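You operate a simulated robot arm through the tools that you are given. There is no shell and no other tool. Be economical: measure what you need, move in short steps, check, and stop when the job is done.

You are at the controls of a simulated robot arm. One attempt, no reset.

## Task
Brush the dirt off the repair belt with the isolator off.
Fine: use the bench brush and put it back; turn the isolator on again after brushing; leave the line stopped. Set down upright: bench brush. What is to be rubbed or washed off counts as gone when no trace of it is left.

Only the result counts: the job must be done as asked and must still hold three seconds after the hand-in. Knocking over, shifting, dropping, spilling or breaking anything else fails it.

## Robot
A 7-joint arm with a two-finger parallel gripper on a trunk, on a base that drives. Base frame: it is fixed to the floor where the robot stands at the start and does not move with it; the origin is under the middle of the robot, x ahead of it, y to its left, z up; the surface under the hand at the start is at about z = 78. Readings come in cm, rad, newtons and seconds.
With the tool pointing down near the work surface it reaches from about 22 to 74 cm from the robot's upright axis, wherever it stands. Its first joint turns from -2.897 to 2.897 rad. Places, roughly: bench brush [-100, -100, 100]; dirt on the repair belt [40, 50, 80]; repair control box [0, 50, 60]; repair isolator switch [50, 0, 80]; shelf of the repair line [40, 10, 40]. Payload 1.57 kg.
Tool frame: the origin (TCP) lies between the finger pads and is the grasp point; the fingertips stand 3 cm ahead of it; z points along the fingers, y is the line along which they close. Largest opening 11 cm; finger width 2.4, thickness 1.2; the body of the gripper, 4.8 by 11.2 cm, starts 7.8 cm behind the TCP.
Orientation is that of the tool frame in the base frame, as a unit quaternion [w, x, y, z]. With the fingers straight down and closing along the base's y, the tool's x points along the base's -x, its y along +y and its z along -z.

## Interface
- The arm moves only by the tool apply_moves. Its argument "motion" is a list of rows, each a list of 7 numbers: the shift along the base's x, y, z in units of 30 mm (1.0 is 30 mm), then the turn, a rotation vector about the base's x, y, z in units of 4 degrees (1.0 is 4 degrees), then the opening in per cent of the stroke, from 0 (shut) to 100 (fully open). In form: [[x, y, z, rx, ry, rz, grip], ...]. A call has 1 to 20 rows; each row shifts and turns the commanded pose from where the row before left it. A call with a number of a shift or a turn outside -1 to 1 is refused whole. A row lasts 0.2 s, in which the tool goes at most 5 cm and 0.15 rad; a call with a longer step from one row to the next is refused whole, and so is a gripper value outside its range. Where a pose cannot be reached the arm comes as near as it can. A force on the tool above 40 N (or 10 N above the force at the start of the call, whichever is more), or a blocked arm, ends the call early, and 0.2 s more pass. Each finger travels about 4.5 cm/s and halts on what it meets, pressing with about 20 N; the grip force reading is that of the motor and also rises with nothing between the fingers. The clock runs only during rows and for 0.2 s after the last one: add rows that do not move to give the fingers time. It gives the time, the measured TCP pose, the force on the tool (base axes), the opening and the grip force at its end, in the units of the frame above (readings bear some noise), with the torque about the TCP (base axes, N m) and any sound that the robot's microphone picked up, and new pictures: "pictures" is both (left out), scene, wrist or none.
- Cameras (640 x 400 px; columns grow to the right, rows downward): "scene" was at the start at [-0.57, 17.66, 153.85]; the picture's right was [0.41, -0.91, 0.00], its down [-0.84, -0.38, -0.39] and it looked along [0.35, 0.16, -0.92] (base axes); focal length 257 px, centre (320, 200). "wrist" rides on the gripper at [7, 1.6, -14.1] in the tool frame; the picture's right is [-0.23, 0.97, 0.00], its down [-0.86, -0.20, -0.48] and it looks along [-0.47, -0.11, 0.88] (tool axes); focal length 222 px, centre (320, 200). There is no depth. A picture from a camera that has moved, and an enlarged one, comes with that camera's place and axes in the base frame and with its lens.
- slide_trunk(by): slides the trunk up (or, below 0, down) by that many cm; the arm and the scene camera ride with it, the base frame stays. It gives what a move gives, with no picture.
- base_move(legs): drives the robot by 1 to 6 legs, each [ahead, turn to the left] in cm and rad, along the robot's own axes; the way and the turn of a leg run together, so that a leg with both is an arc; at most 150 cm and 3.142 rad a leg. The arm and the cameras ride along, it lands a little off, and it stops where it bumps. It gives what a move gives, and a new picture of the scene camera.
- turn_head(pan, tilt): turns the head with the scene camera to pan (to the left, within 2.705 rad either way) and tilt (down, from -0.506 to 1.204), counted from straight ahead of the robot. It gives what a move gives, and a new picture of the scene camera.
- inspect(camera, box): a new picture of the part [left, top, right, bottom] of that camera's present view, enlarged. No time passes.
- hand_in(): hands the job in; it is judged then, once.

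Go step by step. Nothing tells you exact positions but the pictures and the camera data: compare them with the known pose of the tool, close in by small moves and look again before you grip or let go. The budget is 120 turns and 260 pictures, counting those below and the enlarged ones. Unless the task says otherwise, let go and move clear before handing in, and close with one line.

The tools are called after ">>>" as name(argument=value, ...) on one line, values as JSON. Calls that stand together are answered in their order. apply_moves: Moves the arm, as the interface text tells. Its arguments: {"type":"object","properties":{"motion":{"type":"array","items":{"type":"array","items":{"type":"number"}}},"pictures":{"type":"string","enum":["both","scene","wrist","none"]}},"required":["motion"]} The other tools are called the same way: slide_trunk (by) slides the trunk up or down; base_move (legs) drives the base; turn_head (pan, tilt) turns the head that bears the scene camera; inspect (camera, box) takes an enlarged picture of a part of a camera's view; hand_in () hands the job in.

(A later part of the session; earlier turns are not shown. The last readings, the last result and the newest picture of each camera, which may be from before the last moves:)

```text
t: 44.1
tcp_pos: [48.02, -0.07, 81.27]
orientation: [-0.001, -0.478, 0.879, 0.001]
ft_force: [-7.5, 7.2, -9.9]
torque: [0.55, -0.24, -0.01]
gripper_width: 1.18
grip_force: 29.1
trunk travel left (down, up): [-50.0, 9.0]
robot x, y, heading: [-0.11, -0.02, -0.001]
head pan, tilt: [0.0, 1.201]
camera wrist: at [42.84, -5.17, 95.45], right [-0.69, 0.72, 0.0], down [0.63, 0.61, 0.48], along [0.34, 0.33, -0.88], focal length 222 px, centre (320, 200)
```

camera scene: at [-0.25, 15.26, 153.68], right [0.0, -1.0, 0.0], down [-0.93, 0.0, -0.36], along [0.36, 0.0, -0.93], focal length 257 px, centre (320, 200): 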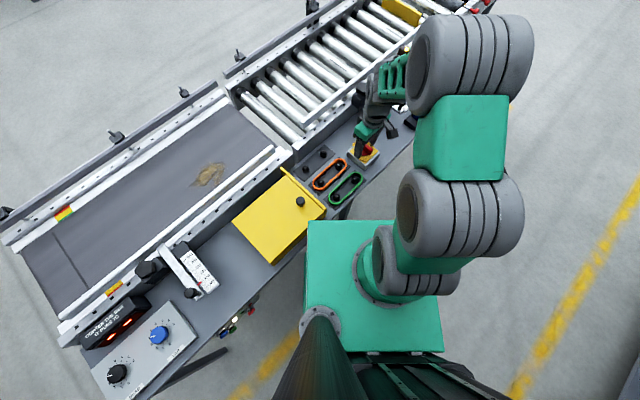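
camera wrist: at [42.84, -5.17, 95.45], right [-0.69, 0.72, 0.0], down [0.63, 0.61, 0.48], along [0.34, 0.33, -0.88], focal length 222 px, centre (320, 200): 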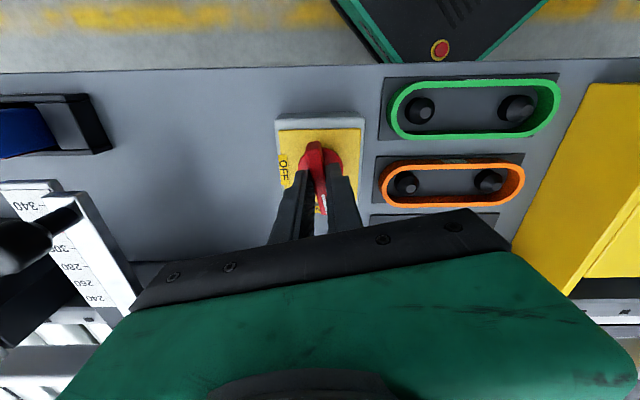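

Counter-clockwise it turns freely, following the fingers. I continue that way in stages while watching.

>>> apply_moves(motion=[[0, 0, 0, 0, 0, 0.8, 0], [0, 0, 0, 0, 0, 0.8, 0], [0, 0, 0, 0, 0, 0.8, 0], [0, 0, 0, 0, 0, 0.8, 0], [0, 0, 0, 0, 0, 0.8, 0], [0, 0, 0, 0, 0, 0.8, 0], [0, 0, 0, 0, 0, 0.8, 0], [0, 0, 0, 0, 0, 0.8, 0], [0, 0, 0, 0, 0, 0.8, 0], [0, 0, 0, 0, 0, 0.8, 0]])

>>> inspect(camera="scene", box=[322, 125, 402, 175])

>>> inspect(camera="scene", box=[190, 280, 270, 340])

```text
t: 46.4
tcp_pos: [48.24, -0.24, 81.26]
orientation: [0.0, -0.701, 0.713, 0.0]
ft_force: [-3.4, -7.7, -12.6]
torque: [-0.06, 0.02, 0.01]
gripper_width: 1.2
grip_force: 29.2
trunk travel left (down, up): [-50.0, 9.0]
robot x, y, heading: [0.18, 0.13, -0.005]
head pan, tilt: [0.0, 1.201]
camera scene: at [-0.21, 15.26, 153.69], right [0.0, -1.0, 0.0], down [-0.93, 0.0, -0.36], along [0.36, 0.0, -0.93], focal length 257 px, centre (320, 200)
camera wrist: at [46.34, -7.18, 95.45], right [-0.97, 0.24, 0.0], down [0.22, 0.85, 0.48], along [0.12, 0.46, -0.88], focal length 222 px, centre (320, 200)
```

scene: 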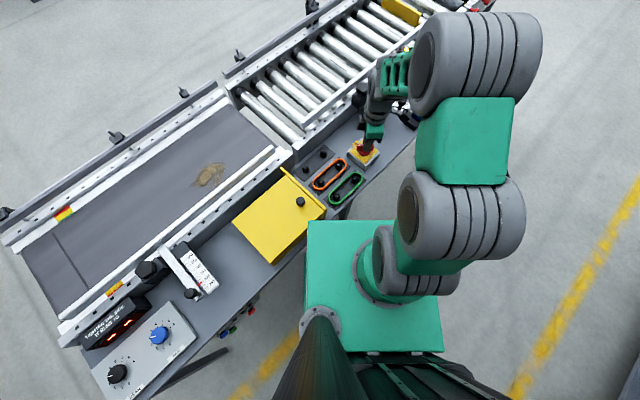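
wrist: 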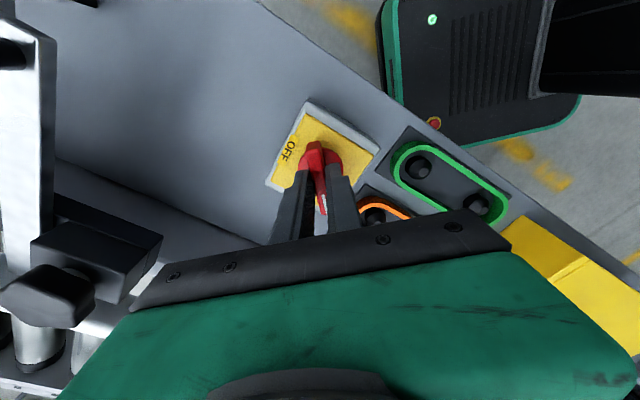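

```text
8.00 times, centred on (362, 150) of scene
camera zoom: at [-0.21, 15.26, 153.69], right [0.0, -1.0, 0.0], down [-0.93, 0.0, -0.36], along [0.36, 0.0, -0.93], focal length 2058 px, centre (-16, 600)
```

zoom: 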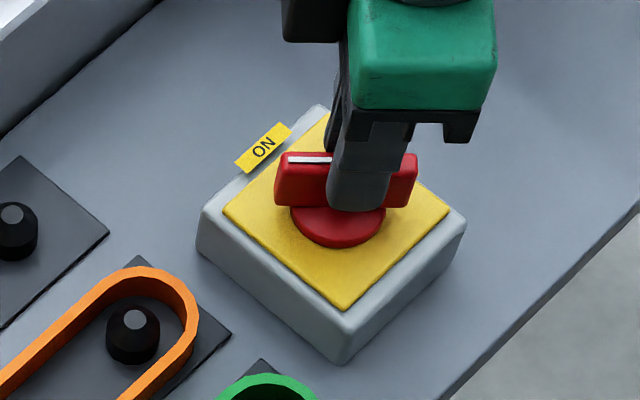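

```text
6.67 times, centred on (230, 310) of scene
camera zoom: at [-0.21, 15.26, 153.69], right [0.0, -1.0, 0.0], down [-0.93, 0.0, -0.36], along [0.36, 0.0, -0.93], focal length 1715 px, centre (920, -533)
```

zoom: 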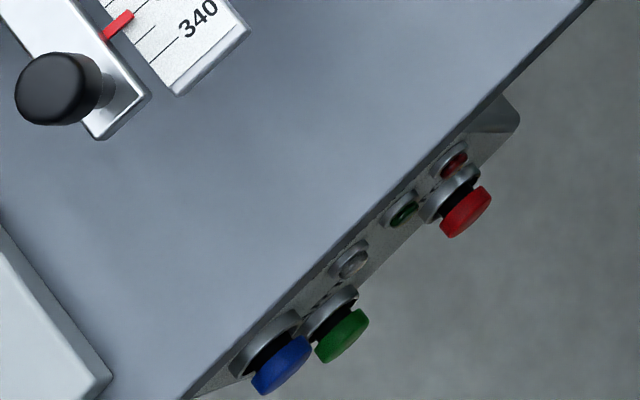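

The white lamp went out, so counter-clockwise is OFF. I finish the quarter turn.

>>> apply_moves(motion=[[0, 0, 0, 0, 0, 0.8, 0], [0, 0, 0, 0, 0, 0.8, 0], [0, 0, 0, 0, 0, 0.8, 0], [0, 0, 0, 0, 0, 0.8, 0], [0, 0, 0, 0, 0, 0.8, 0], [0, 0, 0, 0, 0, 0.8, 0], [0, 0, 0, 0, 0, 0.8, 0], [0, 0, 0, 0, 0, 0.8, 0], [0, 0, 0, 0, 0, 0.8, 0], [0, 0, 0, 0, 0, 0.8, 0], [0, 0, 0, 0, 0, 0.8, 0], [0, 0, 0, 0, 0, 0.8, 0], [0, 0, 0, 0, 0, 0.8, 0], [0, 0, 0, 0, 0, 0.8, 0]], pictures="wrist")

>>> inspect(camera="scene", box=[322, 125, 402, 175])

```text
t: 49.4
tcp_pos: [48.3, -0.12, 81.37]
orientation: [0.0, 0.92, -0.391, -0.001]
ft_force: [12.7, 1.2, -17.7]
torque: [-0.35, -0.78, -0.03]
gripper_width: 1.21
grip_force: 29.5
trunk travel left (down, up): [-50.0, 9.0]
robot x, y, heading: [0.22, 0.03, 0.003]
head pan, tilt: [0.0, 1.201]
camera wrist: at [51.92, -6.35, 95.45], right [-0.86, -0.51, 0.0], down [-0.45, 0.75, 0.48], along [-0.25, 0.41, -0.88], focal length 222 px, centre (320, 200)
```

wrist: 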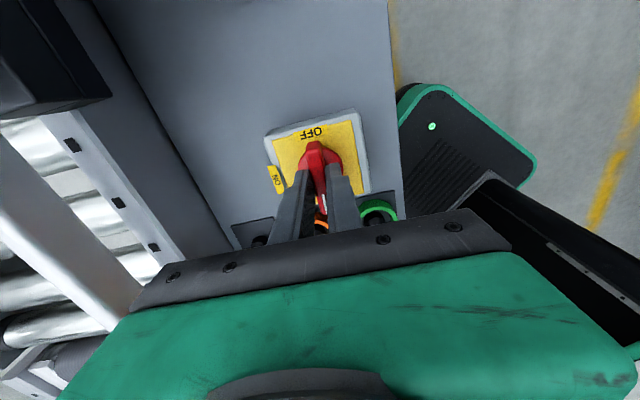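

```text
8.00 times, centred on (362, 150) of scene
camera zoom: at [-0.01, 15.37, 153.67], right [0.0, -1.0, 0.0], down [-0.93, 0.0, -0.36], along [0.36, 0.0, -0.93], focal length 2058 px, centre (-16, 600)
```

zoom: 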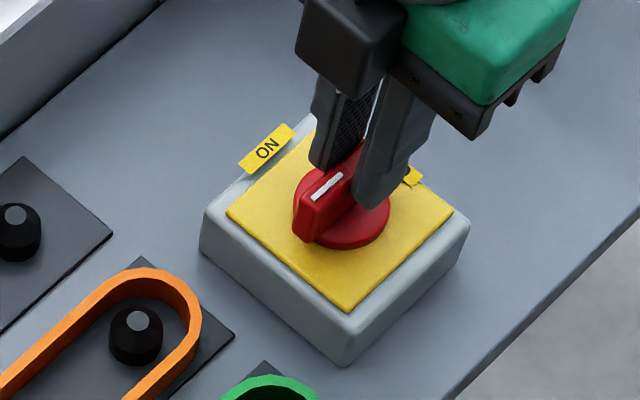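

Lamp off and the handle a quarter turn on; checking whether there's a stop here.

>>> apply_moves(motion=[[0, 0, 0, 0, 0, 0.6, 0], [0, 0, 0, 0, 0, 0.6, 0], [0, 0, 0, 0, 0, 0.6, 0], [0, 0, 0, 0, 0, 0.6, 0], [0, 0, 0, 0, 0, 0.6, 0]], pictures="none")

>>> inspect(camera="scene", box=[322, 125, 402, 175])

```text
t: 50.5
tcp_pos: [48.28, -0.18, 81.27]
orientation: [0.001, 0.956, -0.295, 0.001]
ft_force: [16.3, 6.9, -3.6]
torque: [0.2, 0.0, -1.08]
gripper_width: 1.59
grip_force: 31.8
trunk travel left (down, up): [-50.0, 9.0]
robot x, y, heading: [-0.01, -0.08, -0.0]
head pan, tilt: [0.0, 1.201]
```

```text
8.00 times, centred on (362, 150) of scene
camera zoom: at [-0.04, 15.41, 153.69], right [0.0, -1.0, 0.0], down [-0.93, 0.0, -0.36], along [0.36, 0.0, -0.93], focal length 2058 px, centre (-16, 600)
```

zoom: 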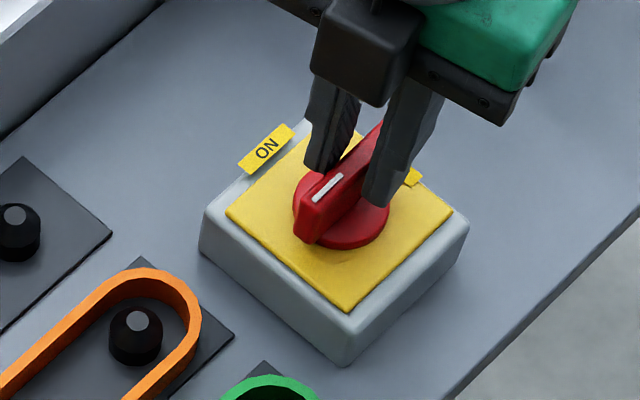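

The stop is there: isolator OFF. Now ease back, open, lift and bring the hand in near the body.

>>> apply_moves(motion=[[0, 0, 0, 0, 0, -0.6, 10], [0, 0, 0, 0, 0, -0.6, 30], [0, 0, 0, 0, 0, -0.6, 40], [0, 0, 0, 0, 0, -0.6, 60], [0, 0, 0, 0, 0, -0.6, 60], [0, 0, 0.9, 0, 0, 0, 60], [0, 0, 1, 0, 0, -1, 60], [0, 0, 1, 0, 0, -1, 60], [0, 0, 1, 0, 0, -1, 60], [0, 0, 1, 0, 0, -1, 60], [0, 0, 1, 0, 0, -1, 60], [0, 0, 1, 0, 0, -1, 60], [0, 0, 1, 0, 0, -1, 60], [0, 0, 1, 0, 0, -1, 60], [0, 0, 1, 0, 0, -1, 60], [0, 0, 1, 0, 0, -1, 60], [0, 0, 1, 0, 0, -1, 60], [-0.5, 0, 0, 0, 0, -1, 60], [-0.5, 0, 0, 0, 0, -1, 60], [-0.5, 0, 0, 0, 0, -1, 60]], pictures="none")

>>> inspect(camera="scene", box=[160, 100, 480, 300])

```text
t: 54.8
tcp_pos: [43.66, -0.16, 116.93]
orientation: [0.0, -0.627, 0.779, -0.001]
ft_force: [1.0, -0.5, -0.3]
torque: [0.01, 0.01, -0.04]
gripper_width: 6.61
grip_force: 0.0
trunk travel left (down, up): [-50.0, 9.0]
robot x, y, heading: [0.23, 0.23, 0.002]
head pan, tilt: [0.0, 1.201]
```

```text
2.00 times, centred on (320, 200) of scene
camera zoom: at [-0.28, 15.35, 153.68], right [0.0, -1.0, 0.0], down [-0.93, 0.0, -0.36], along [0.36, 0.0, -0.93], focal length 514 px, centre (320, 200)
```

zoom: 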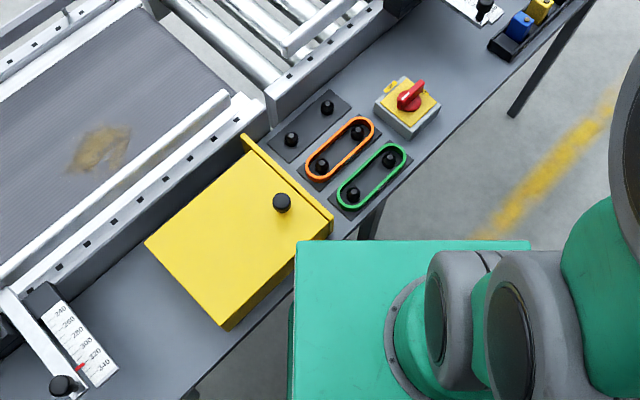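

Now unwind the wrist and retract a bit, then back away from the line.

>>> apply_moves(motion=[[-0.25, 0, 0, 0, 0, -1, 60], [-0.25, 0, 0, 0, 0, -1, 60], [-0.25, 0, 0, 0, 0, -1, 60], [-0.25, 0, 0, 0, 0, -1, 60], [-0.25, 0, 0, 0, 0, -1, 60], [-0.25, 0, 0, 0, 0, -1, 60], [-0.25, 0, 0, 0, 0, -1, 60], [-0.25, 0, 0, 0, 0, -1, 60], [-0.25, 0, 0, 0, 0, -1, 60], [-0.25, 0, 0, 0, 0, -1, 60], [-0.25, 0, 0, 0, 0, -1, 60], [-0.25, 0, 0, 0, 0, -1, 60], [-0.25, 0, 0, 0, 0, -1, 60], [-0.25, 0, 0, 0, 0, -1, 60], [-0.25, 0, 0, 0, 0, -1, 60], [-0.25, 0, 0, 0, 0, -1, 60], [-0.25, 0, 0, 0, 0, -1, 60], [-0.25, 0, 0, 0, 0, -1, 60], [0, 0, 0, 0, 0, -1, 60], [0, 0, 0, 0, 0, -0.4, 60]], pictures="none")

>>> base_move(legs=[[-25, 0], [0, -2.356]])

>>> turn_head(pan=0.0, tilt=0.6)

```text
t: 59.0
tcp_pos: [30.0, -0.25, 117.03]
orientation: [-0.001, 0.0, 1.0, 0.0]
ft_force: [0.4, -0.2, 0.0]
torque: [0.01, -0.02, -0.03]
gripper_width: 6.62
grip_force: 0.1
trunk travel left (down, up): [-50.0, 9.0]
robot x, y, heading: [-0.38, -0.33, 0.004]
head pan, tilt: [0.0, 1.201]
```

```text
t: 66.4
tcp_pos: [-46.87, -20.91, 117.16]
orientation: [-0.001, 0.925, 0.38, 0.0]
ft_force: [0.2, -0.7, 0.4]
torque: [0.01, -0.01, -0.03]
gripper_width: 6.61
grip_force: 0.0
trunk travel left (down, up): [-50.0, 9.0]
robot x, y, heading: [-25.55, 0.49, -2.362]
head pan, tilt: [0.0, 1.201]
camera scene: at [-14.32, -10.5, 153.68], right [-0.7, 0.71, 0.0], down [0.66, 0.65, -0.36], along [-0.26, -0.25, -0.93], focal length 257 px, centre (320, 200)
```

scene: 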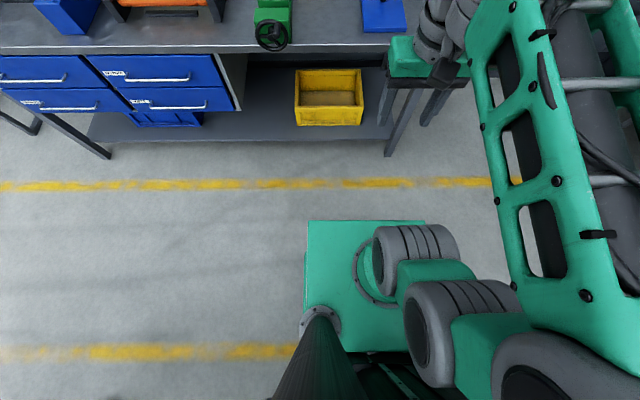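

```text
t: 67.4
tcp_pos: [-46.8, -20.88, 117.12]
orientation: [0.0, 0.925, 0.381, 0.0]
ft_force: [-0.2, -1.4, -0.5]
torque: [0.01, 0.0, 0.0]
gripper_width: 6.6
grip_force: 0.0
trunk travel left (down, up): [-50.0, 9.0]
robot x, y, heading: [-25.7, 0.58, -2.364]
head pan, tilt: [0.0, 0.6]
camera scene: at [-16.63, -12.78, 158.14], right [-0.7, 0.71, 0.0], down [0.4, 0.4, -0.82], along [-0.59, -0.58, -0.57], focal length 257 px, centre (320, 200)
```

scene: 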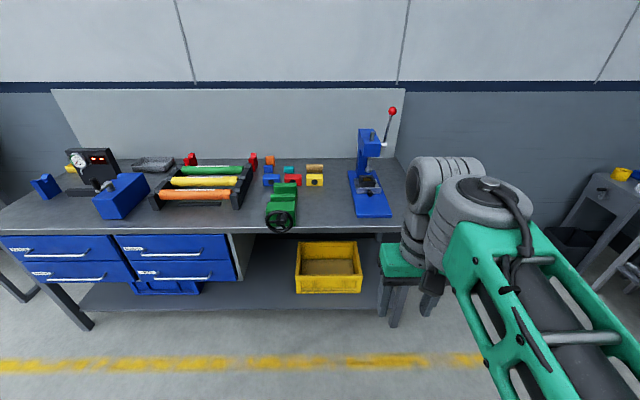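

Facing the bench squarely. Zoom on the brush to triangulate.

>>> inspect(camera="scene", box=[240, 140, 340, 240])

```text
4.00 times, centred on (290, 190) of scene
camera zoom: at [-16.63, -12.78, 158.14], right [-0.7, 0.71, 0.0], down [0.4, 0.4, -0.82], along [-0.59, -0.58, -0.57], focal length 1029 px, centre (440, 240)
```

zoom: 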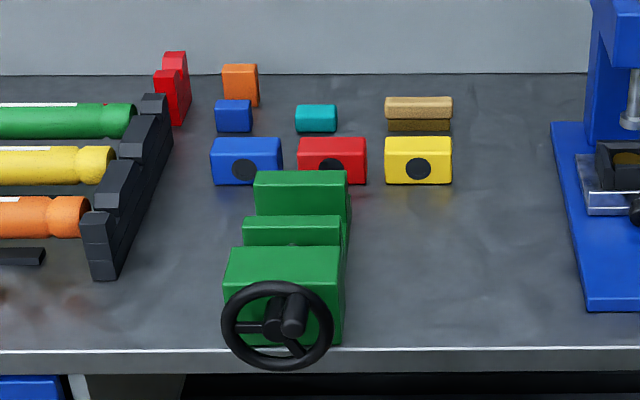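

Brush: about 140 cm ahead and 19 cm left of the robot, ~50 cm in from the bench edge, ~10×3.5×4 cm. I drive closer, shifted left.

>>> base_move(legs=[[0, 0.42], [45, 0], [0, -0.42]])

>>> turn_head(pan=0.0, tilt=1.2)

```text
t: 72.6
tcp_pos: [-62.71, -62.0, 117.01]
orientation: [0.0, 0.925, 0.379, 0.0]
ft_force: [0.6, 0.0, -0.6]
torque: [-0.02, 0.01, 0.0]
gripper_width: 6.62
grip_force: 0.0
trunk travel left (down, up): [-50.0, 9.0]
robot x, y, heading: [-41.5, -40.91, -2.368]
head pan, tilt: [0.0, 0.6]
camera scene: at [-32.48, -54.0, 158.14], right [-0.7, 0.72, 0.0], down [0.4, 0.39, -0.83], along [-0.59, -0.58, -0.56], focal length 257 px, centre (320, 200)
```

scene: 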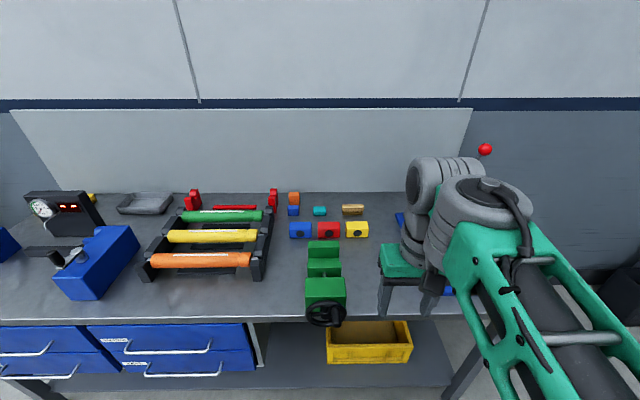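

```text
t: 73.6
tcp_pos: [-62.72, -61.93, 117.13]
orientation: [0.0, 0.926, 0.379, 0.0]
ft_force: [-0.6, 0.8, -1.1]
torque: [0.02, 0.0, -0.01]
gripper_width: 6.6
grip_force: 0.0
trunk travel left (down, up): [-50.0, 9.0]
robot x, y, heading: [-41.3, -40.82, -2.376]
head pan, tilt: [0.0, 1.201]
camera scene: at [-30.16, -51.73, 153.69], right [-0.7, 0.72, 0.0], down [0.67, 0.65, -0.36], along [-0.26, -0.25, -0.93], focal length 257 px, centre (320, 200)
```

scene: 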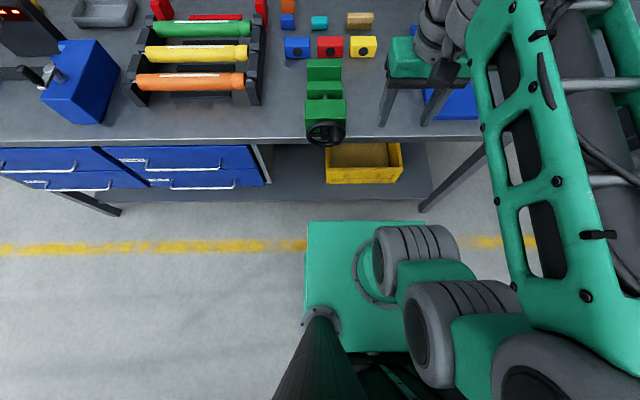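

The brush is dead ahead laterally, ~99 cm from the axis; base front is ~28 cm ahead of the axis and the edge ~47. I drive 14 cm closer.

>>> base_move(legs=[[14, 0]])

>>> turn_head(pan=0.0, tilt=0.9)

>>> inspect(camera="scene", box=[290, 60, 410, 160])

```text
t: 74.9
tcp_pos: [-72.82, -71.86, 117.05]
orientation: [0.0, 0.926, 0.379, 0.0]
ft_force: [1.0, -0.5, 0.7]
torque: [0.02, -0.02, -0.01]
gripper_width: 6.61
grip_force: 0.0
trunk travel left (down, up): [-50.0, 9.0]
robot x, y, heading: [-51.39, -50.55, -2.37]
head pan, tilt: [0.0, 1.201]
camera scene: at [-40.26, -61.59, 153.68], right [-0.7, 0.72, 0.0], down [0.67, 0.65, -0.36], along [-0.26, -0.25, -0.93], focal length 257 px, centre (320, 200)
```

scene: 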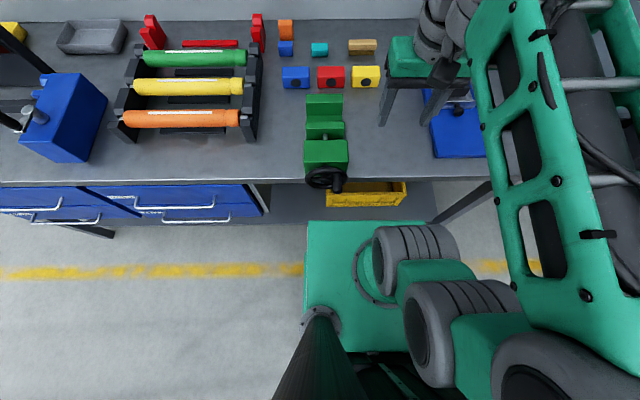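

```text
t: 75.7
tcp_pos: [-72.58, -71.84, 117.0]
orientation: [0.0, 0.926, 0.379, 0.0]
ft_force: [0.6, -0.8, -0.1]
torque: [0.02, -0.01, 0.02]
gripper_width: 6.6
grip_force: 0.1
trunk travel left (down, up): [-50.0, 9.0]
robot x, y, heading: [-51.49, -50.67, -2.368]
head pan, tilt: [0.0, 0.901]
camera scene: at [-41.62, -62.91, 155.66], right [-0.7, 0.72, 0.0], down [0.56, 0.55, -0.62], along [-0.44, -0.43, -0.78], focal length 257 px, centre (320, 200)
```

scene: 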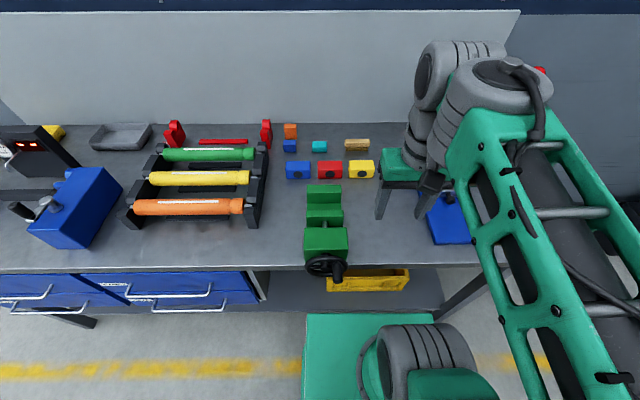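

```text
4.00 times, centred on (350, 110) of scene
camera zoom: at [-41.62, -62.91, 155.66], right [-0.7, 0.72, 0.0], down [0.56, 0.55, -0.62], along [-0.44, -0.43, -0.78], focal length 1029 px, centre (200, 560)
```

zoom: 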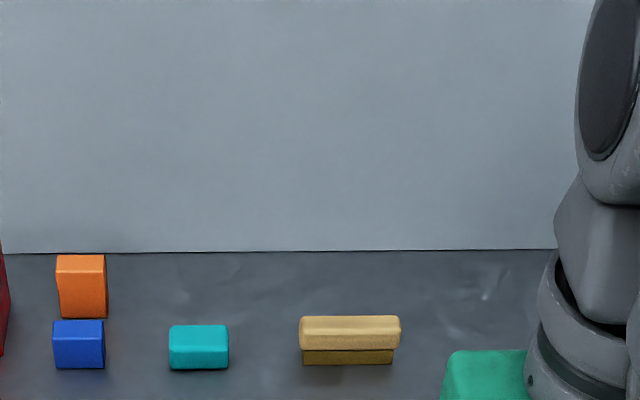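

Brush centre ≈85.7 cm ahead, R≈-0.3, long side parallel to the bench edge. It's beyond straight-down reach, so I'll tilt the tool 30° forward and grip its ends (10 cm); first extend above.

>>> apply_moves(motion=[[-0.715, -0.699, 0, -0.66, 0.67, 0, 100], [-0.715, -0.699, 0, -0.66, 0.67, 0, 100], [-0.715, -0.699, 0, -0.66, 0.67, 0, 100], [-0.715, -0.699, 0, -0.66, 0.67, 0, 100], [-0.715, -0.699, 0, -0.66, 0.67, 0, 100], [-0.715, -0.699, 0, -0.66, 0.67, 0, 100], [-0.715, -0.699, 0, -0.66, 0.67, 0, 100], [-0.715, -0.699, 0, -0.66, 0.67, 0, 100], [-0.715, -0.699, -0.2, 0, 0, 0, 100], [-0.715, -0.699, -0.3, 0, 0, 0, 100], [-0.715, -0.699, -0.3, 0, 0, 0, 100], [-0.715, -0.699, -0.4, 0, 0, 0, 100]])

```text
t: 78.3
tcp_pos: [-98.53, -97.05, 113.21]
orientation: [0.099, 0.894, 0.365, -0.24]
ft_force: [0.7, -0.5, 0.4]
torque: [-0.03, -0.02, -0.01]
gripper_width: 11.0
grip_force: 0.1
trunk travel left (down, up): [-50.0, 9.0]
robot x, y, heading: [-51.44, -50.82, -2.367]
head pan, tilt: [0.0, 0.901]
camera scene: at [-41.66, -62.96, 155.66], right [-0.7, 0.72, 0.0], down [0.56, 0.55, -0.62], along [-0.44, -0.43, -0.78], focal length 257 px, centre (320, 200)
camera wrist: at [-88.0, -89.2, 121.95], right [0.54, -0.83, 0.11], down [-0.5, -0.21, 0.84], along [-0.68, -0.51, -0.53], focal length 222 px, centre (320, 200)
```

scene: 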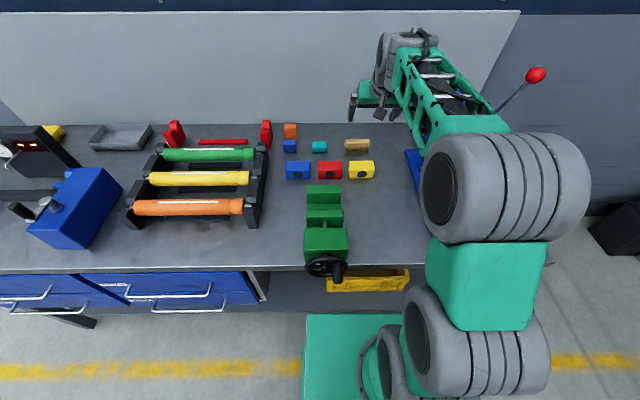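
wrist: 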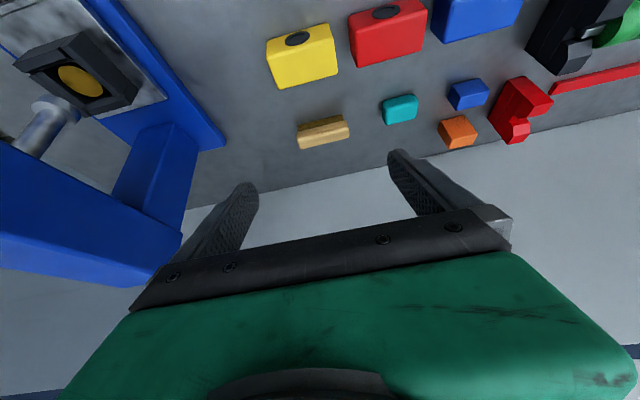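

The hand tilts fine. Next: F≈80, z≈97, and re-look.

>>> apply_moves(motion=[[-0.477, -0.466, -0.7, 0, 0, 0, 100], [-0.477, -0.466, -0.7, 0, 0, 0, 100], [-0.477, -0.466, -0.7, 0, 0, 0, 100], [-0.477, -0.466, -0.7, 0, 0, 0, 100], [-0.477, -0.466, -0.7, 0, 0, 0, 100], [-0.477, -0.466, -0.7, 0, 0, 0, 100], [-0.477, -0.466, -0.7, 0, 0, 0, 100]])

>>> inspect(camera="wrist", box=[220, 60, 420, 185])

```text
t: 79.9
tcp_pos: [-108.48, -106.58, 98.71]
orientation: [0.099, 0.894, 0.366, -0.24]
ft_force: [0.1, -0.8, 0.3]
torque: [0.0, -0.04, -0.02]
gripper_width: 11.0
grip_force: 0.0
trunk travel left (down, up): [-50.0, 9.0]
robot x, y, heading: [-51.39, -50.62, -2.375]
head pan, tilt: [0.0, 0.901]
camera scene: at [-41.66, -62.96, 155.67], right [-0.7, 0.72, 0.0], down [0.56, 0.55, -0.62], along [-0.44, -0.43, -0.78], focal length 257 px, centre (320, 200)
camera wrist: at [-98.08, -98.74, 107.39], right [0.54, -0.83, 0.11], down [-0.5, -0.21, 0.84], along [-0.68, -0.51, -0.53], focal length 222 px, centre (320, 200)
```

scene: 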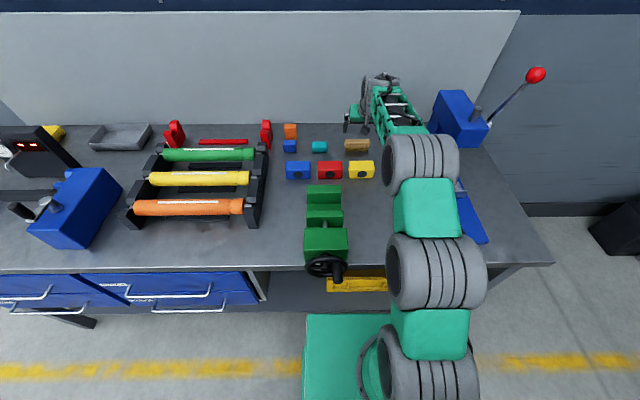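
wrist: 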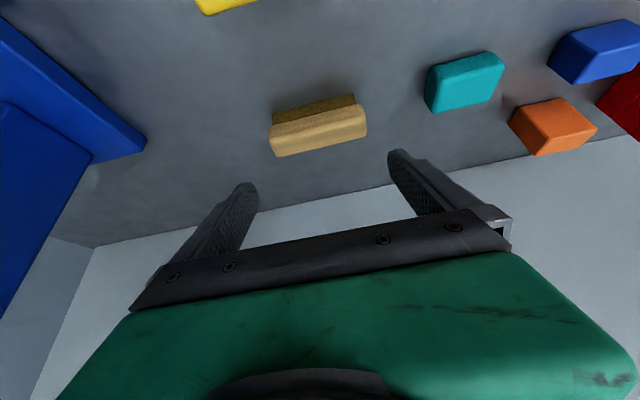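

```text
3.20 times, centred on (320, 122) of wrist
camera zoom: at [-98.08, -98.74, 107.39], right [0.54, -0.83, 0.11], down [-0.5, -0.21, 0.84], along [-0.68, -0.51, -0.53], focal length 711 px, centre (320, 448)
```

zoom: 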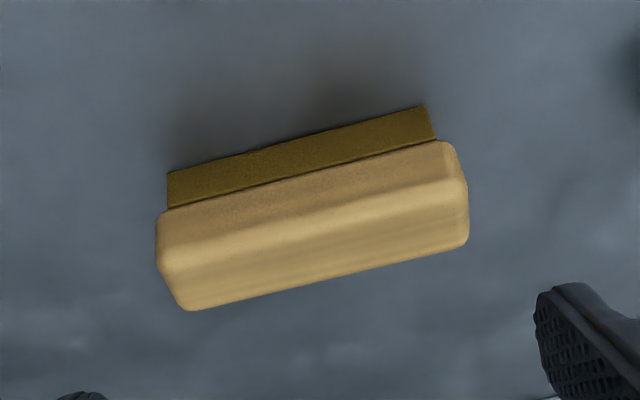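

Reach is fine. The brush is square to the hand, centred near F≈84.4, R≈-0.45. I move down along the tool axis to just above it to compare finger gap with brush length.

>>> apply_moves(motion=[[-0.123, -0.167, -0.72, 0, 0, 0, 100], [-0.123, -0.167, -0.72, 0, 0, 0, 100], [-0.123, -0.167, -0.72, 0, 0, 0, 100], [0, 0, 0, 0, 0, 0, 100]])

>>> inspect(camera="wrist", box=[200, 90, 440, 240])

>>> inspect(camera="scene", box=[320, 110, 400, 160])

```text
t: 80.9
tcp_pos: [-109.48, -108.23, 92.3]
orientation: [0.099, 0.894, 0.366, -0.239]
ft_force: [-0.1, 0.2, 0.3]
torque: [0.05, -0.03, 0.0]
gripper_width: 10.99
grip_force: 0.0
trunk travel left (down, up): [-50.0, 9.0]
robot x, y, heading: [-52.08, -50.71, -2.369]
head pan, tilt: [0.0, 0.901]
camera scene: at [-41.64, -62.94, 155.66], right [-0.7, 0.72, 0.0], down [0.56, 0.55, -0.62], along [-0.44, -0.43, -0.78], focal length 257 px, centre (320, 200)
camera wrist: at [-98.96, -100.24, 101.04], right [0.54, -0.83, 0.11], down [-0.5, -0.21, 0.84], along [-0.68, -0.51, -0.53], focal length 222 px, centre (320, 200)
```

scene: 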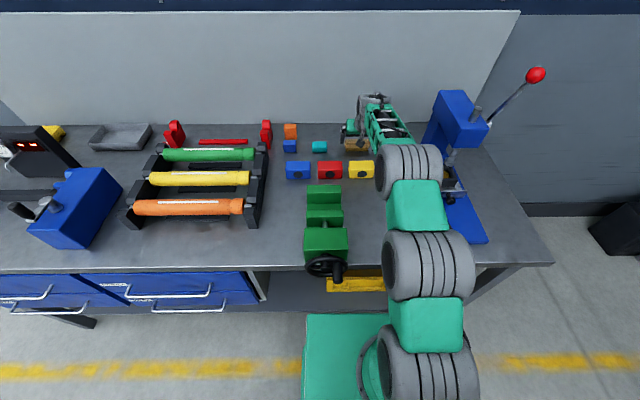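
wrist: 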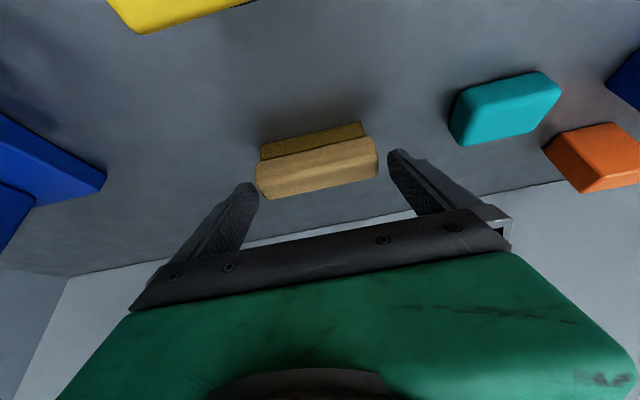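

```text
2.67 times, centred on (320, 165) of wrist
camera zoom: at [-98.96, -100.24, 101.04], right [0.54, -0.83, 0.11], down [-0.5, -0.21, 0.84], along [-0.68, -0.51, -0.53], focal length 592 px, centre (320, 293)
```

zoom: 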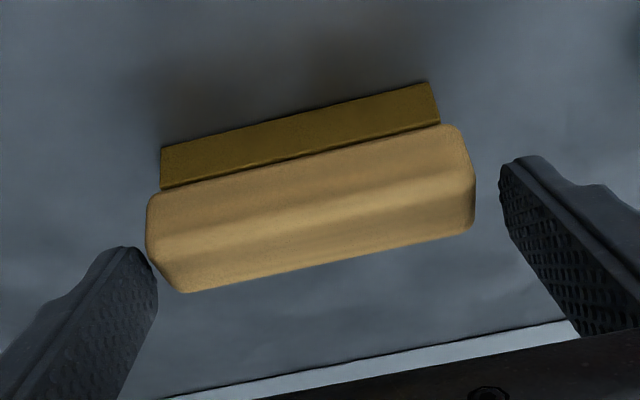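

```text
8.00 times, centred on (360, 135) of scene
camera zoom: at [-41.64, -62.94, 155.66], right [-0.7, 0.72, 0.0], down [0.56, 0.55, -0.62], along [-0.44, -0.43, -0.78], focal length 2058 px, centre (0, 720)
```

zoom: 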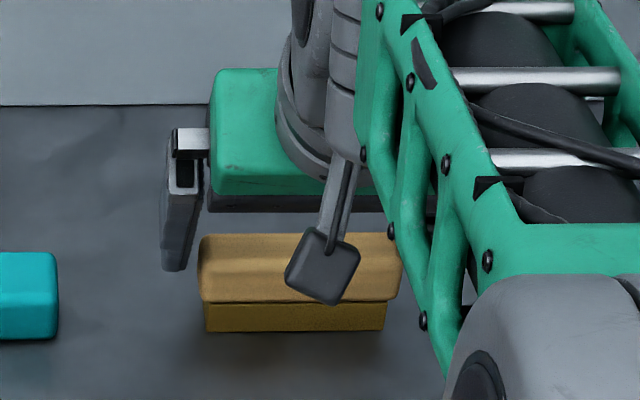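

The gap looks just enough (brush ≈10.4 cm). I shift 0.27 cm right and advance 3.8 cm along the tool axis gently.

>>> apply_moves(motion=[[-0.063, 0.063, 0, 0, 0, 0, 100], [0, 0, 0, 0, 0, 0, 100], [-0.113, -0.111, -0.275, 0, 0, 0, 100], [-0.113, -0.111, -0.275, 0, 0, 0, 100], [-0.113, -0.111, -0.275, 0, 0, 0, 100], [-0.113, -0.111, -0.275, 0, 0, 0, 100], [0, 0, 0, 0, 0, 0, 100]], pictures="wrist")

>>> inspect(camera="wrist", box=[200, 90, 440, 240])

>>> inspect(camera="scene", box=[320, 110, 400, 160])

```text
t: 82.5
tcp_pos: [-111.23, -109.58, 89.22]
orientation: [0.1, 0.893, 0.366, -0.242]
ft_force: [2.7, 3.1, 7.3]
torque: [0.36, 0.25, -0.3]
gripper_width: 10.96
grip_force: 0.1
trunk travel left (down, up): [-50.0, 9.0]
robot x, y, heading: [-51.56, -50.39, -2.363]
head pan, tilt: [0.0, 0.901]
camera wrist: at [-100.62, -101.54, 97.88], right [0.54, -0.83, 0.12], down [-0.5, -0.21, 0.84], along [-0.68, -0.52, -0.52], focal length 222 px, centre (320, 200)
```

wrist: 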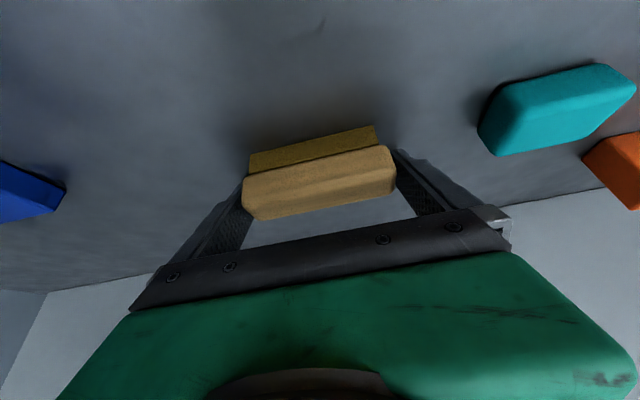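

```text
2.67 times, centred on (320, 165) of wrist
camera zoom: at [-100.62, -101.54, 97.88], right [0.54, -0.83, 0.12], down [-0.5, -0.21, 0.84], along [-0.68, -0.52, -0.52], focal length 592 px, centre (320, 293)
```

zoom: 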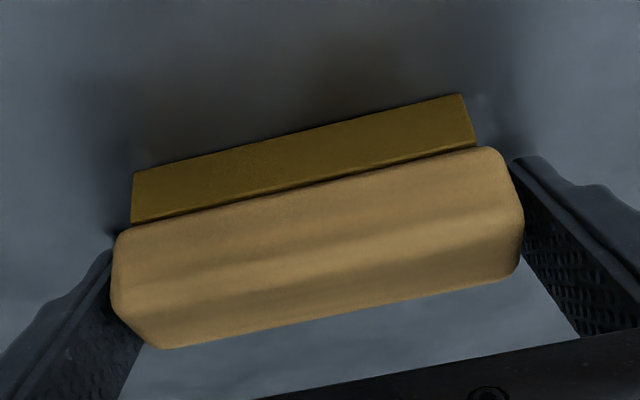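

```text
8.00 times, centred on (360, 135) of scene
camera zoom: at [-41.52, -62.83, 155.68], right [-0.7, 0.72, 0.0], down [0.56, 0.55, -0.62], along [-0.45, -0.43, -0.78], focal length 2058 px, centre (0, 720)
```

zoom: 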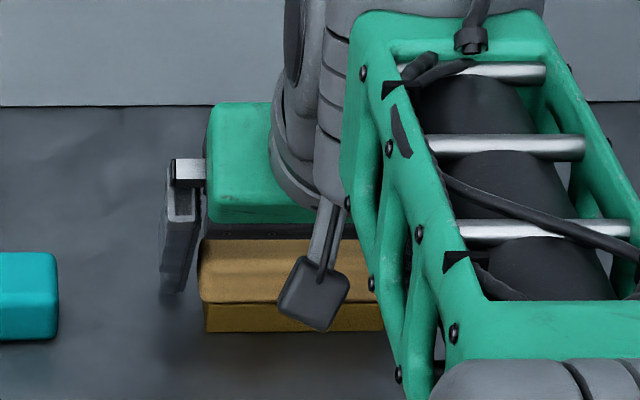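

Both fingers straddle the brush. Close on it.

>>> apply_moves(motion=[[0, 0, 0.05, 0, 0, 0, 80], [0, 0, 0, 0, 0, 0, 60], [0, 0, 0, 0, 0, 0, 50], [0, 0, 0, 0, 0, 0, 50], [0, 0, 0, 0, 0, 0, 50]], pictures="wrist")

```text
t: 83.7
tcp_pos: [-111.09, -109.64, 89.24]
orientation: [0.099, 0.893, 0.367, -0.241]
ft_force: [0.8, -2.9, 6.4]
torque: [-0.01, 0.07, 0.06]
gripper_width: 9.95
grip_force: 20.1
trunk travel left (down, up): [-50.0, 9.0]
robot x, y, heading: [-51.73, -50.34, -2.37]
head pan, tilt: [0.0, 0.901]
camera wrist: at [-100.59, -101.61, 97.91], right [0.54, -0.83, 0.12], down [-0.5, -0.21, 0.84], along [-0.68, -0.52, -0.53], focal length 222 px, centre (320, 200)
```

wrist: 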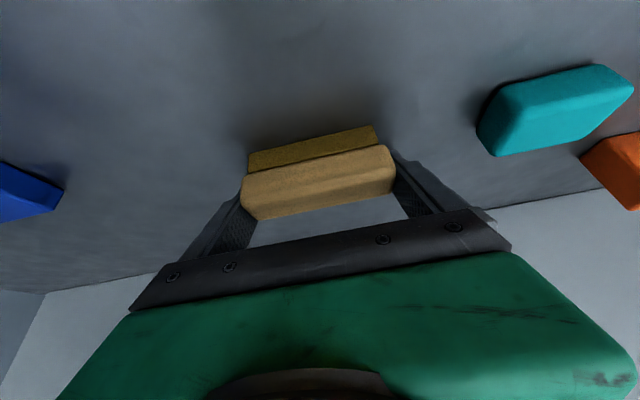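

Gripped (9.95 cm). Tighten and lift.

>>> apply_moves(motion=[[0, 0, 0, 0, 0, 0, 20], [0, 0, 0.5, 0, 0, 0, 10], [0, 0, 0.5, 0, 0, 0, 10], [0, 0, 0.5, 0, 0, 0, 10], [0, 0, 0.5, 0, 0, 0, 10], [0, 0, 0, 0, 0, 0, 10]], pictures="both")

>>> inspect(camera="wrist", box=[200, 90, 440, 240])

```text
t: 85.1
tcp_pos: [-111.27, -109.3, 95.03]
orientation: [0.1, 0.894, 0.366, -0.24]
ft_force: [-0.1, 0.5, -1.1]
torque: [0.01, 0.0, 0.01]
gripper_width: 9.95
grip_force: 19.8
trunk travel left (down, up): [-50.0, 9.0]
robot x, y, heading: [-51.6, -50.58, -2.366]
head pan, tilt: [0.0, 0.901]
camera scene: at [-41.63, -62.93, 155.66], right [-0.7, 0.72, 0.0], down [0.56, 0.55, -0.62], along [-0.44, -0.43, -0.78], focal length 257 px, centre (320, 200)
camera wrist: at [-100.76, -101.35, 103.81], right [0.54, -0.83, 0.11], down [-0.5, -0.21, 0.84], along [-0.68, -0.51, -0.53], focal length 222 px, centre (320, 200)
```

scene: 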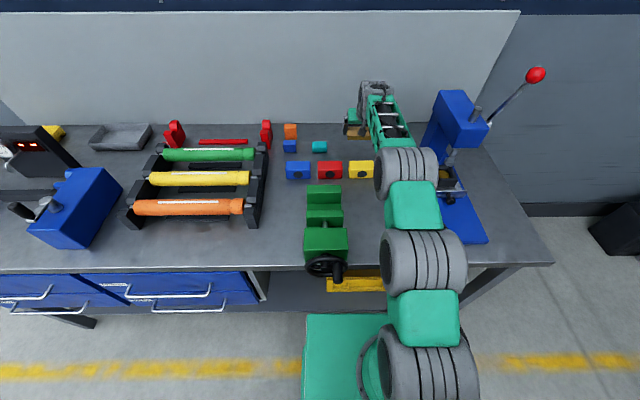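
wrist: 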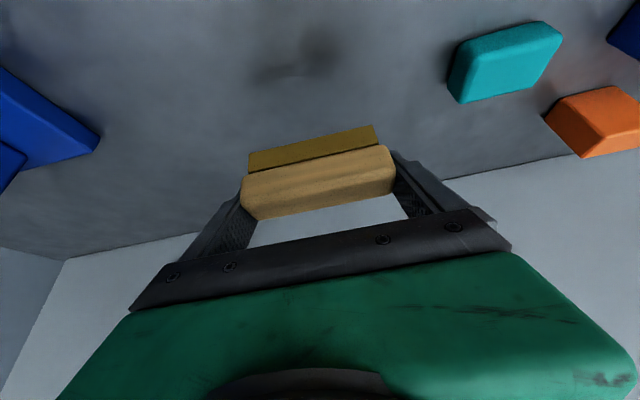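

```text
2.67 times, centred on (320, 165) of wrist
camera zoom: at [-100.76, -101.35, 103.81], right [0.54, -0.83, 0.11], down [-0.5, -0.21, 0.84], along [-0.68, -0.51, -0.53], focal length 592 px, centre (320, 293)
```

zoom: 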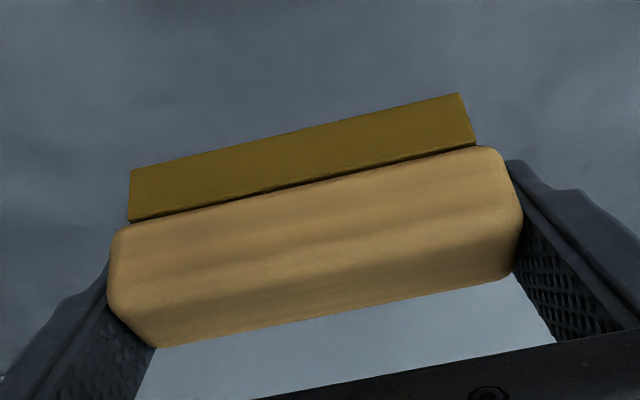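

Held firmly. I'll remember the put-back pose: TCP (-111.1, -109.65, 89.2), same orientation. Now lift and retract, keeping the tilt.

>>> apply_moves(motion=[[0, 0, 1, 0, 0, 0, 10], [0, 0, 1, 0, 0, 0, 10], [0, 0, 1, 0, 0, 0, 10], [0, 0, 1, 0, 0, 0, 10], [0.3, 0.3, 0.8, 0, 0, 0, 10], [0.5, 0.49, 0.7, 0, 0, 0, 10], [0.7, 0.68, 0, 0, 0, 0, 10], [0.7, 0.68, 0, 0, 0, 0, 10], [0.7, 0.68, 0, 0, 0, 0, 10], [0.7, 0.68, 0, 0, 0, 0, 10], [0.7, 0.68, 0, 0, 0, 0, 10], [0.7, 0.68, 0, 0, 0, 0, 10], [0.7, 0.68, 0, 0, 0, 0, 10], [0.7, 0.68, 0, 0, 0, 0, 10], [0.7, 0.68, 0, 0, 0, 0, 10], [0.7, 0.68, 0, 0, 0, 0, 10], [0.7, 0.68, 0, 0, 0, 0, 10]], pictures="scene")

>>> base_move(legs=[[-55, 0], [0, 3.14]])

```text
t: 88.7
tcp_pos: [-85.73, -84.24, 111.52]
orientation: [0.1, 0.894, 0.366, -0.24]
ft_force: [0.2, 0.4, -1.1]
torque: [-0.04, 0.01, 0.01]
gripper_width: 9.95
grip_force: 19.9
trunk travel left (down, up): [-50.0, 9.0]
robot x, y, heading: [-51.34, -50.57, -2.374]
head pan, tilt: [0.0, 0.901]
camera scene: at [-41.6, -62.9, 155.66], right [-0.7, 0.72, 0.0], down [0.56, 0.55, -0.62], along [-0.44, -0.43, -0.78], focal length 257 px, centre (320, 200)
```

scene: 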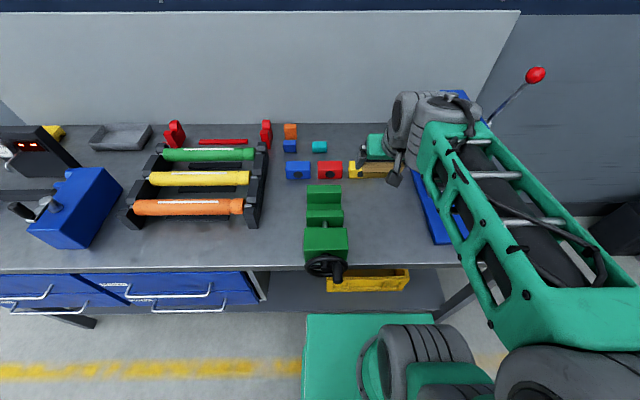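

```text
t: 99.2
tcp_pos: [20.97, 22.06, 111.71]
orientation: [0.239, -0.374, 0.89, 0.101]
ft_force: [0.3, 0.3, -1.1]
torque: [0.02, 0.02, 0.01]
gripper_width: 9.97
grip_force: 20.0
trunk travel left (down, up): [-50.0, 9.0]
robot x, y, heading: [-12.99, -12.53, 0.798]
head pan, tilt: [0.0, 0.901]
camera scene: at [-22.41, -0.67, 155.66], right [0.71, -0.7, 0.0], down [-0.55, -0.56, -0.62], along [0.43, 0.44, -0.78], focal length 257 px, centre (320, 200)
```

scene: 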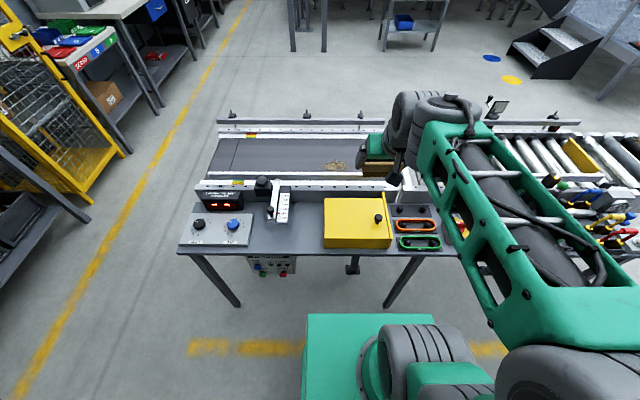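

Facing the line squarely with the brush in hand. Move 10 cm closer and inspect the dirt.

>>> base_move(legs=[[10, 0]])

>>> turn_head(pan=0.0, tilt=0.95)

>>> inspect(camera="scene", box=[280, 100, 440, 200])

```text
t: 100.4
tcp_pos: [27.98, 29.34, 111.67]
orientation: [0.238, -0.376, 0.89, 0.102]
ft_force: [0.0, 0.3, -1.5]
torque: [0.02, 0.02, 0.03]
gripper_width: 9.94
grip_force: 20.1
trunk travel left (down, up): [-50.0, 9.0]
robot x, y, heading: [-5.24, -5.47, 0.793]
head pan, tilt: [0.0, 0.901]
camera scene: at [-15.36, 6.52, 155.66], right [0.71, -0.7, 0.0], down [-0.55, -0.56, -0.62], along [0.43, 0.44, -0.78], focal length 257 px, centre (320, 200)
```

scene: 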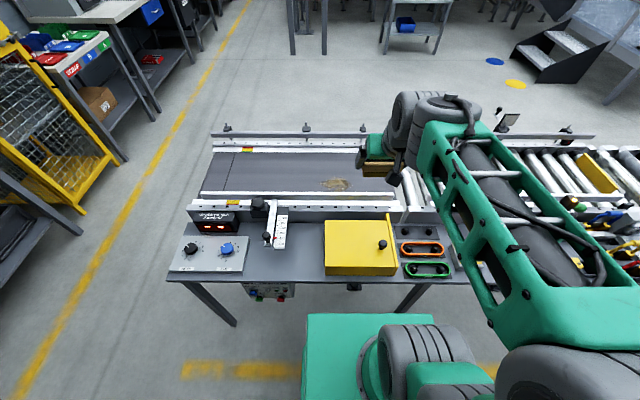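

```text
t: 101.0
tcp_pos: [27.94, 29.31, 111.57]
orientation: [0.238, -0.376, 0.89, 0.101]
ft_force: [0.2, -0.2, -0.8]
torque: [0.02, -0.02, -0.03]
gripper_width: 9.93
grip_force: 20.2
trunk travel left (down, up): [-50.0, 9.0]
robot x, y, heading: [-5.9, -5.08, 0.797]
head pan, tilt: [0.0, 0.949]
camera scene: at [-15.59, 6.29, 155.3], right [0.71, -0.7, 0.0], down [-0.57, -0.58, -0.58], along [0.41, 0.42, -0.81], focal length 257 px, centre (320, 200)
```

scene: 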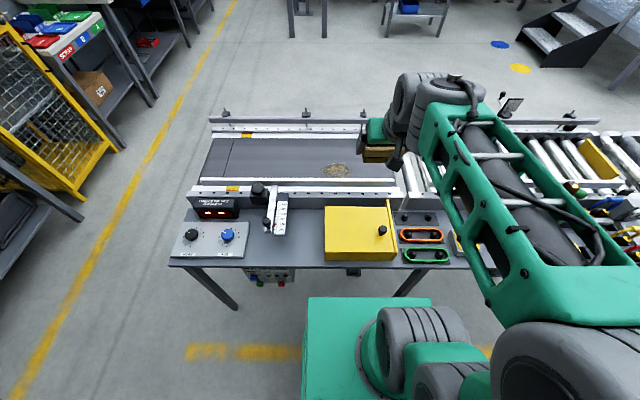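

```text
4.00 times, centred on (360, 150) of scene
camera zoom: at [-15.59, 6.29, 155.3], right [0.71, -0.7, 0.0], down [-0.57, -0.58, -0.58], along [0.41, 0.42, -0.81], focal length 1029 px, centre (160, 400)
```

zoom: 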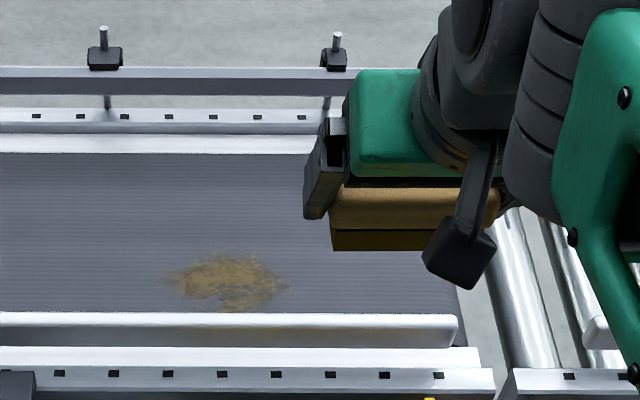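

Dirt spans roughly F 67–76, R -16…-2 (centre world [38.3, 51.9]). I bring the brush above its right-far part at z≈90.

>>> apply_moves(motion=[[0.517, 0.77, 0, 0, 0, 0, 10], [0.517, 0.77, 0, 0, 0, 0, 10], [0.517, 0.77, -0.7, 0, 0, 0, 10], [0.517, 0.77, -0.9, 0, 0, 0, 10], [0.517, 0.77, -0.9, 0, 0, 0, 10], [0.517, 0.77, -0.9, 0, 0, 0, 10], [0.517, 0.77, -0.9, 0, 0, 0, 10], [0.517, 0.77, -0.9, 0, 0, 0, 10], [0.517, 0.77, -0.9, 0, 0, 0, 10], [0.517, 0.77, -0.9, 0, 0, 0, 10]])

>>> inspect(camera="scene", box=[280, 100, 440, 200])

```text
t: 103.2
tcp_pos: [42.98, 52.74, 90.59]
orientation: [0.238, -0.376, 0.89, 0.101]
ft_force: [0.8, 0.6, -0.3]
torque: [-0.04, 0.0, -0.03]
gripper_width: 9.97
grip_force: 20.2
trunk travel left (down, up): [-50.0, 9.0]
robot x, y, heading: [-5.81, -5.31, 0.796]
head pan, tilt: [0.0, 0.949]
camera scene: at [-15.57, 6.32, 155.3], right [0.71, -0.7, 0.0], down [-0.57, -0.58, -0.58], along [0.41, 0.42, -0.81], focal length 257 px, centre (320, 200)
camera wrist: at [32.7, 44.36, 99.3], right [-0.56, 0.82, 0.12], down [0.49, 0.22, 0.84], along [0.67, 0.53, -0.53], focal length 222 px, centre (320, 200)
```

scene: 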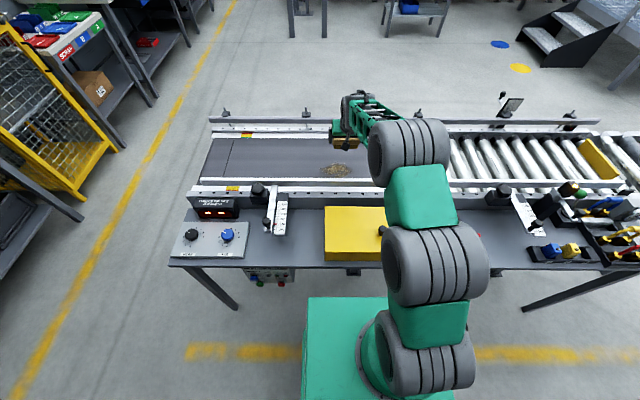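
wrist: 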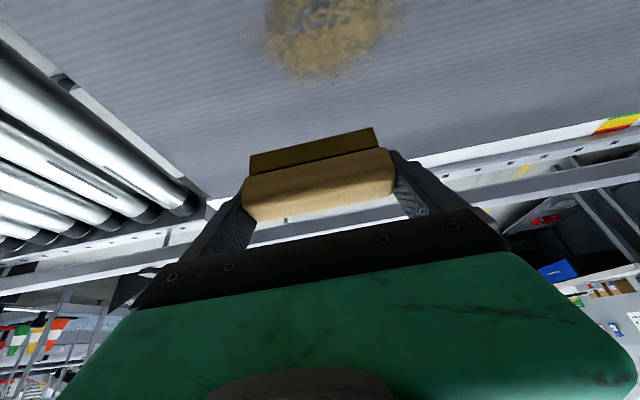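

```text
4.00 times, centred on (360, 150) of scene
camera zoom: at [-15.57, 6.32, 155.3], right [0.71, -0.7, 0.0], down [-0.57, -0.58, -0.58], along [0.41, 0.42, -0.81], focal length 1029 px, centre (160, 400)
```

zoom: 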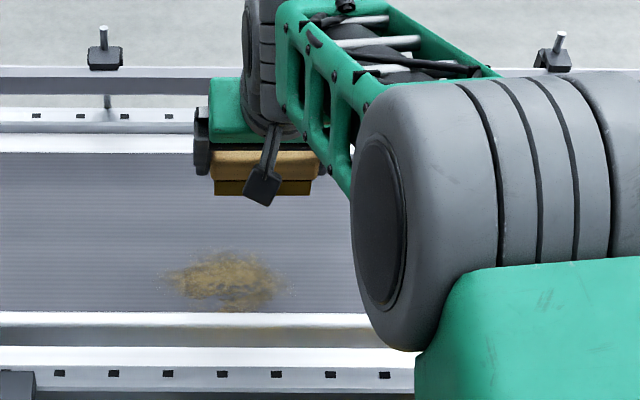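

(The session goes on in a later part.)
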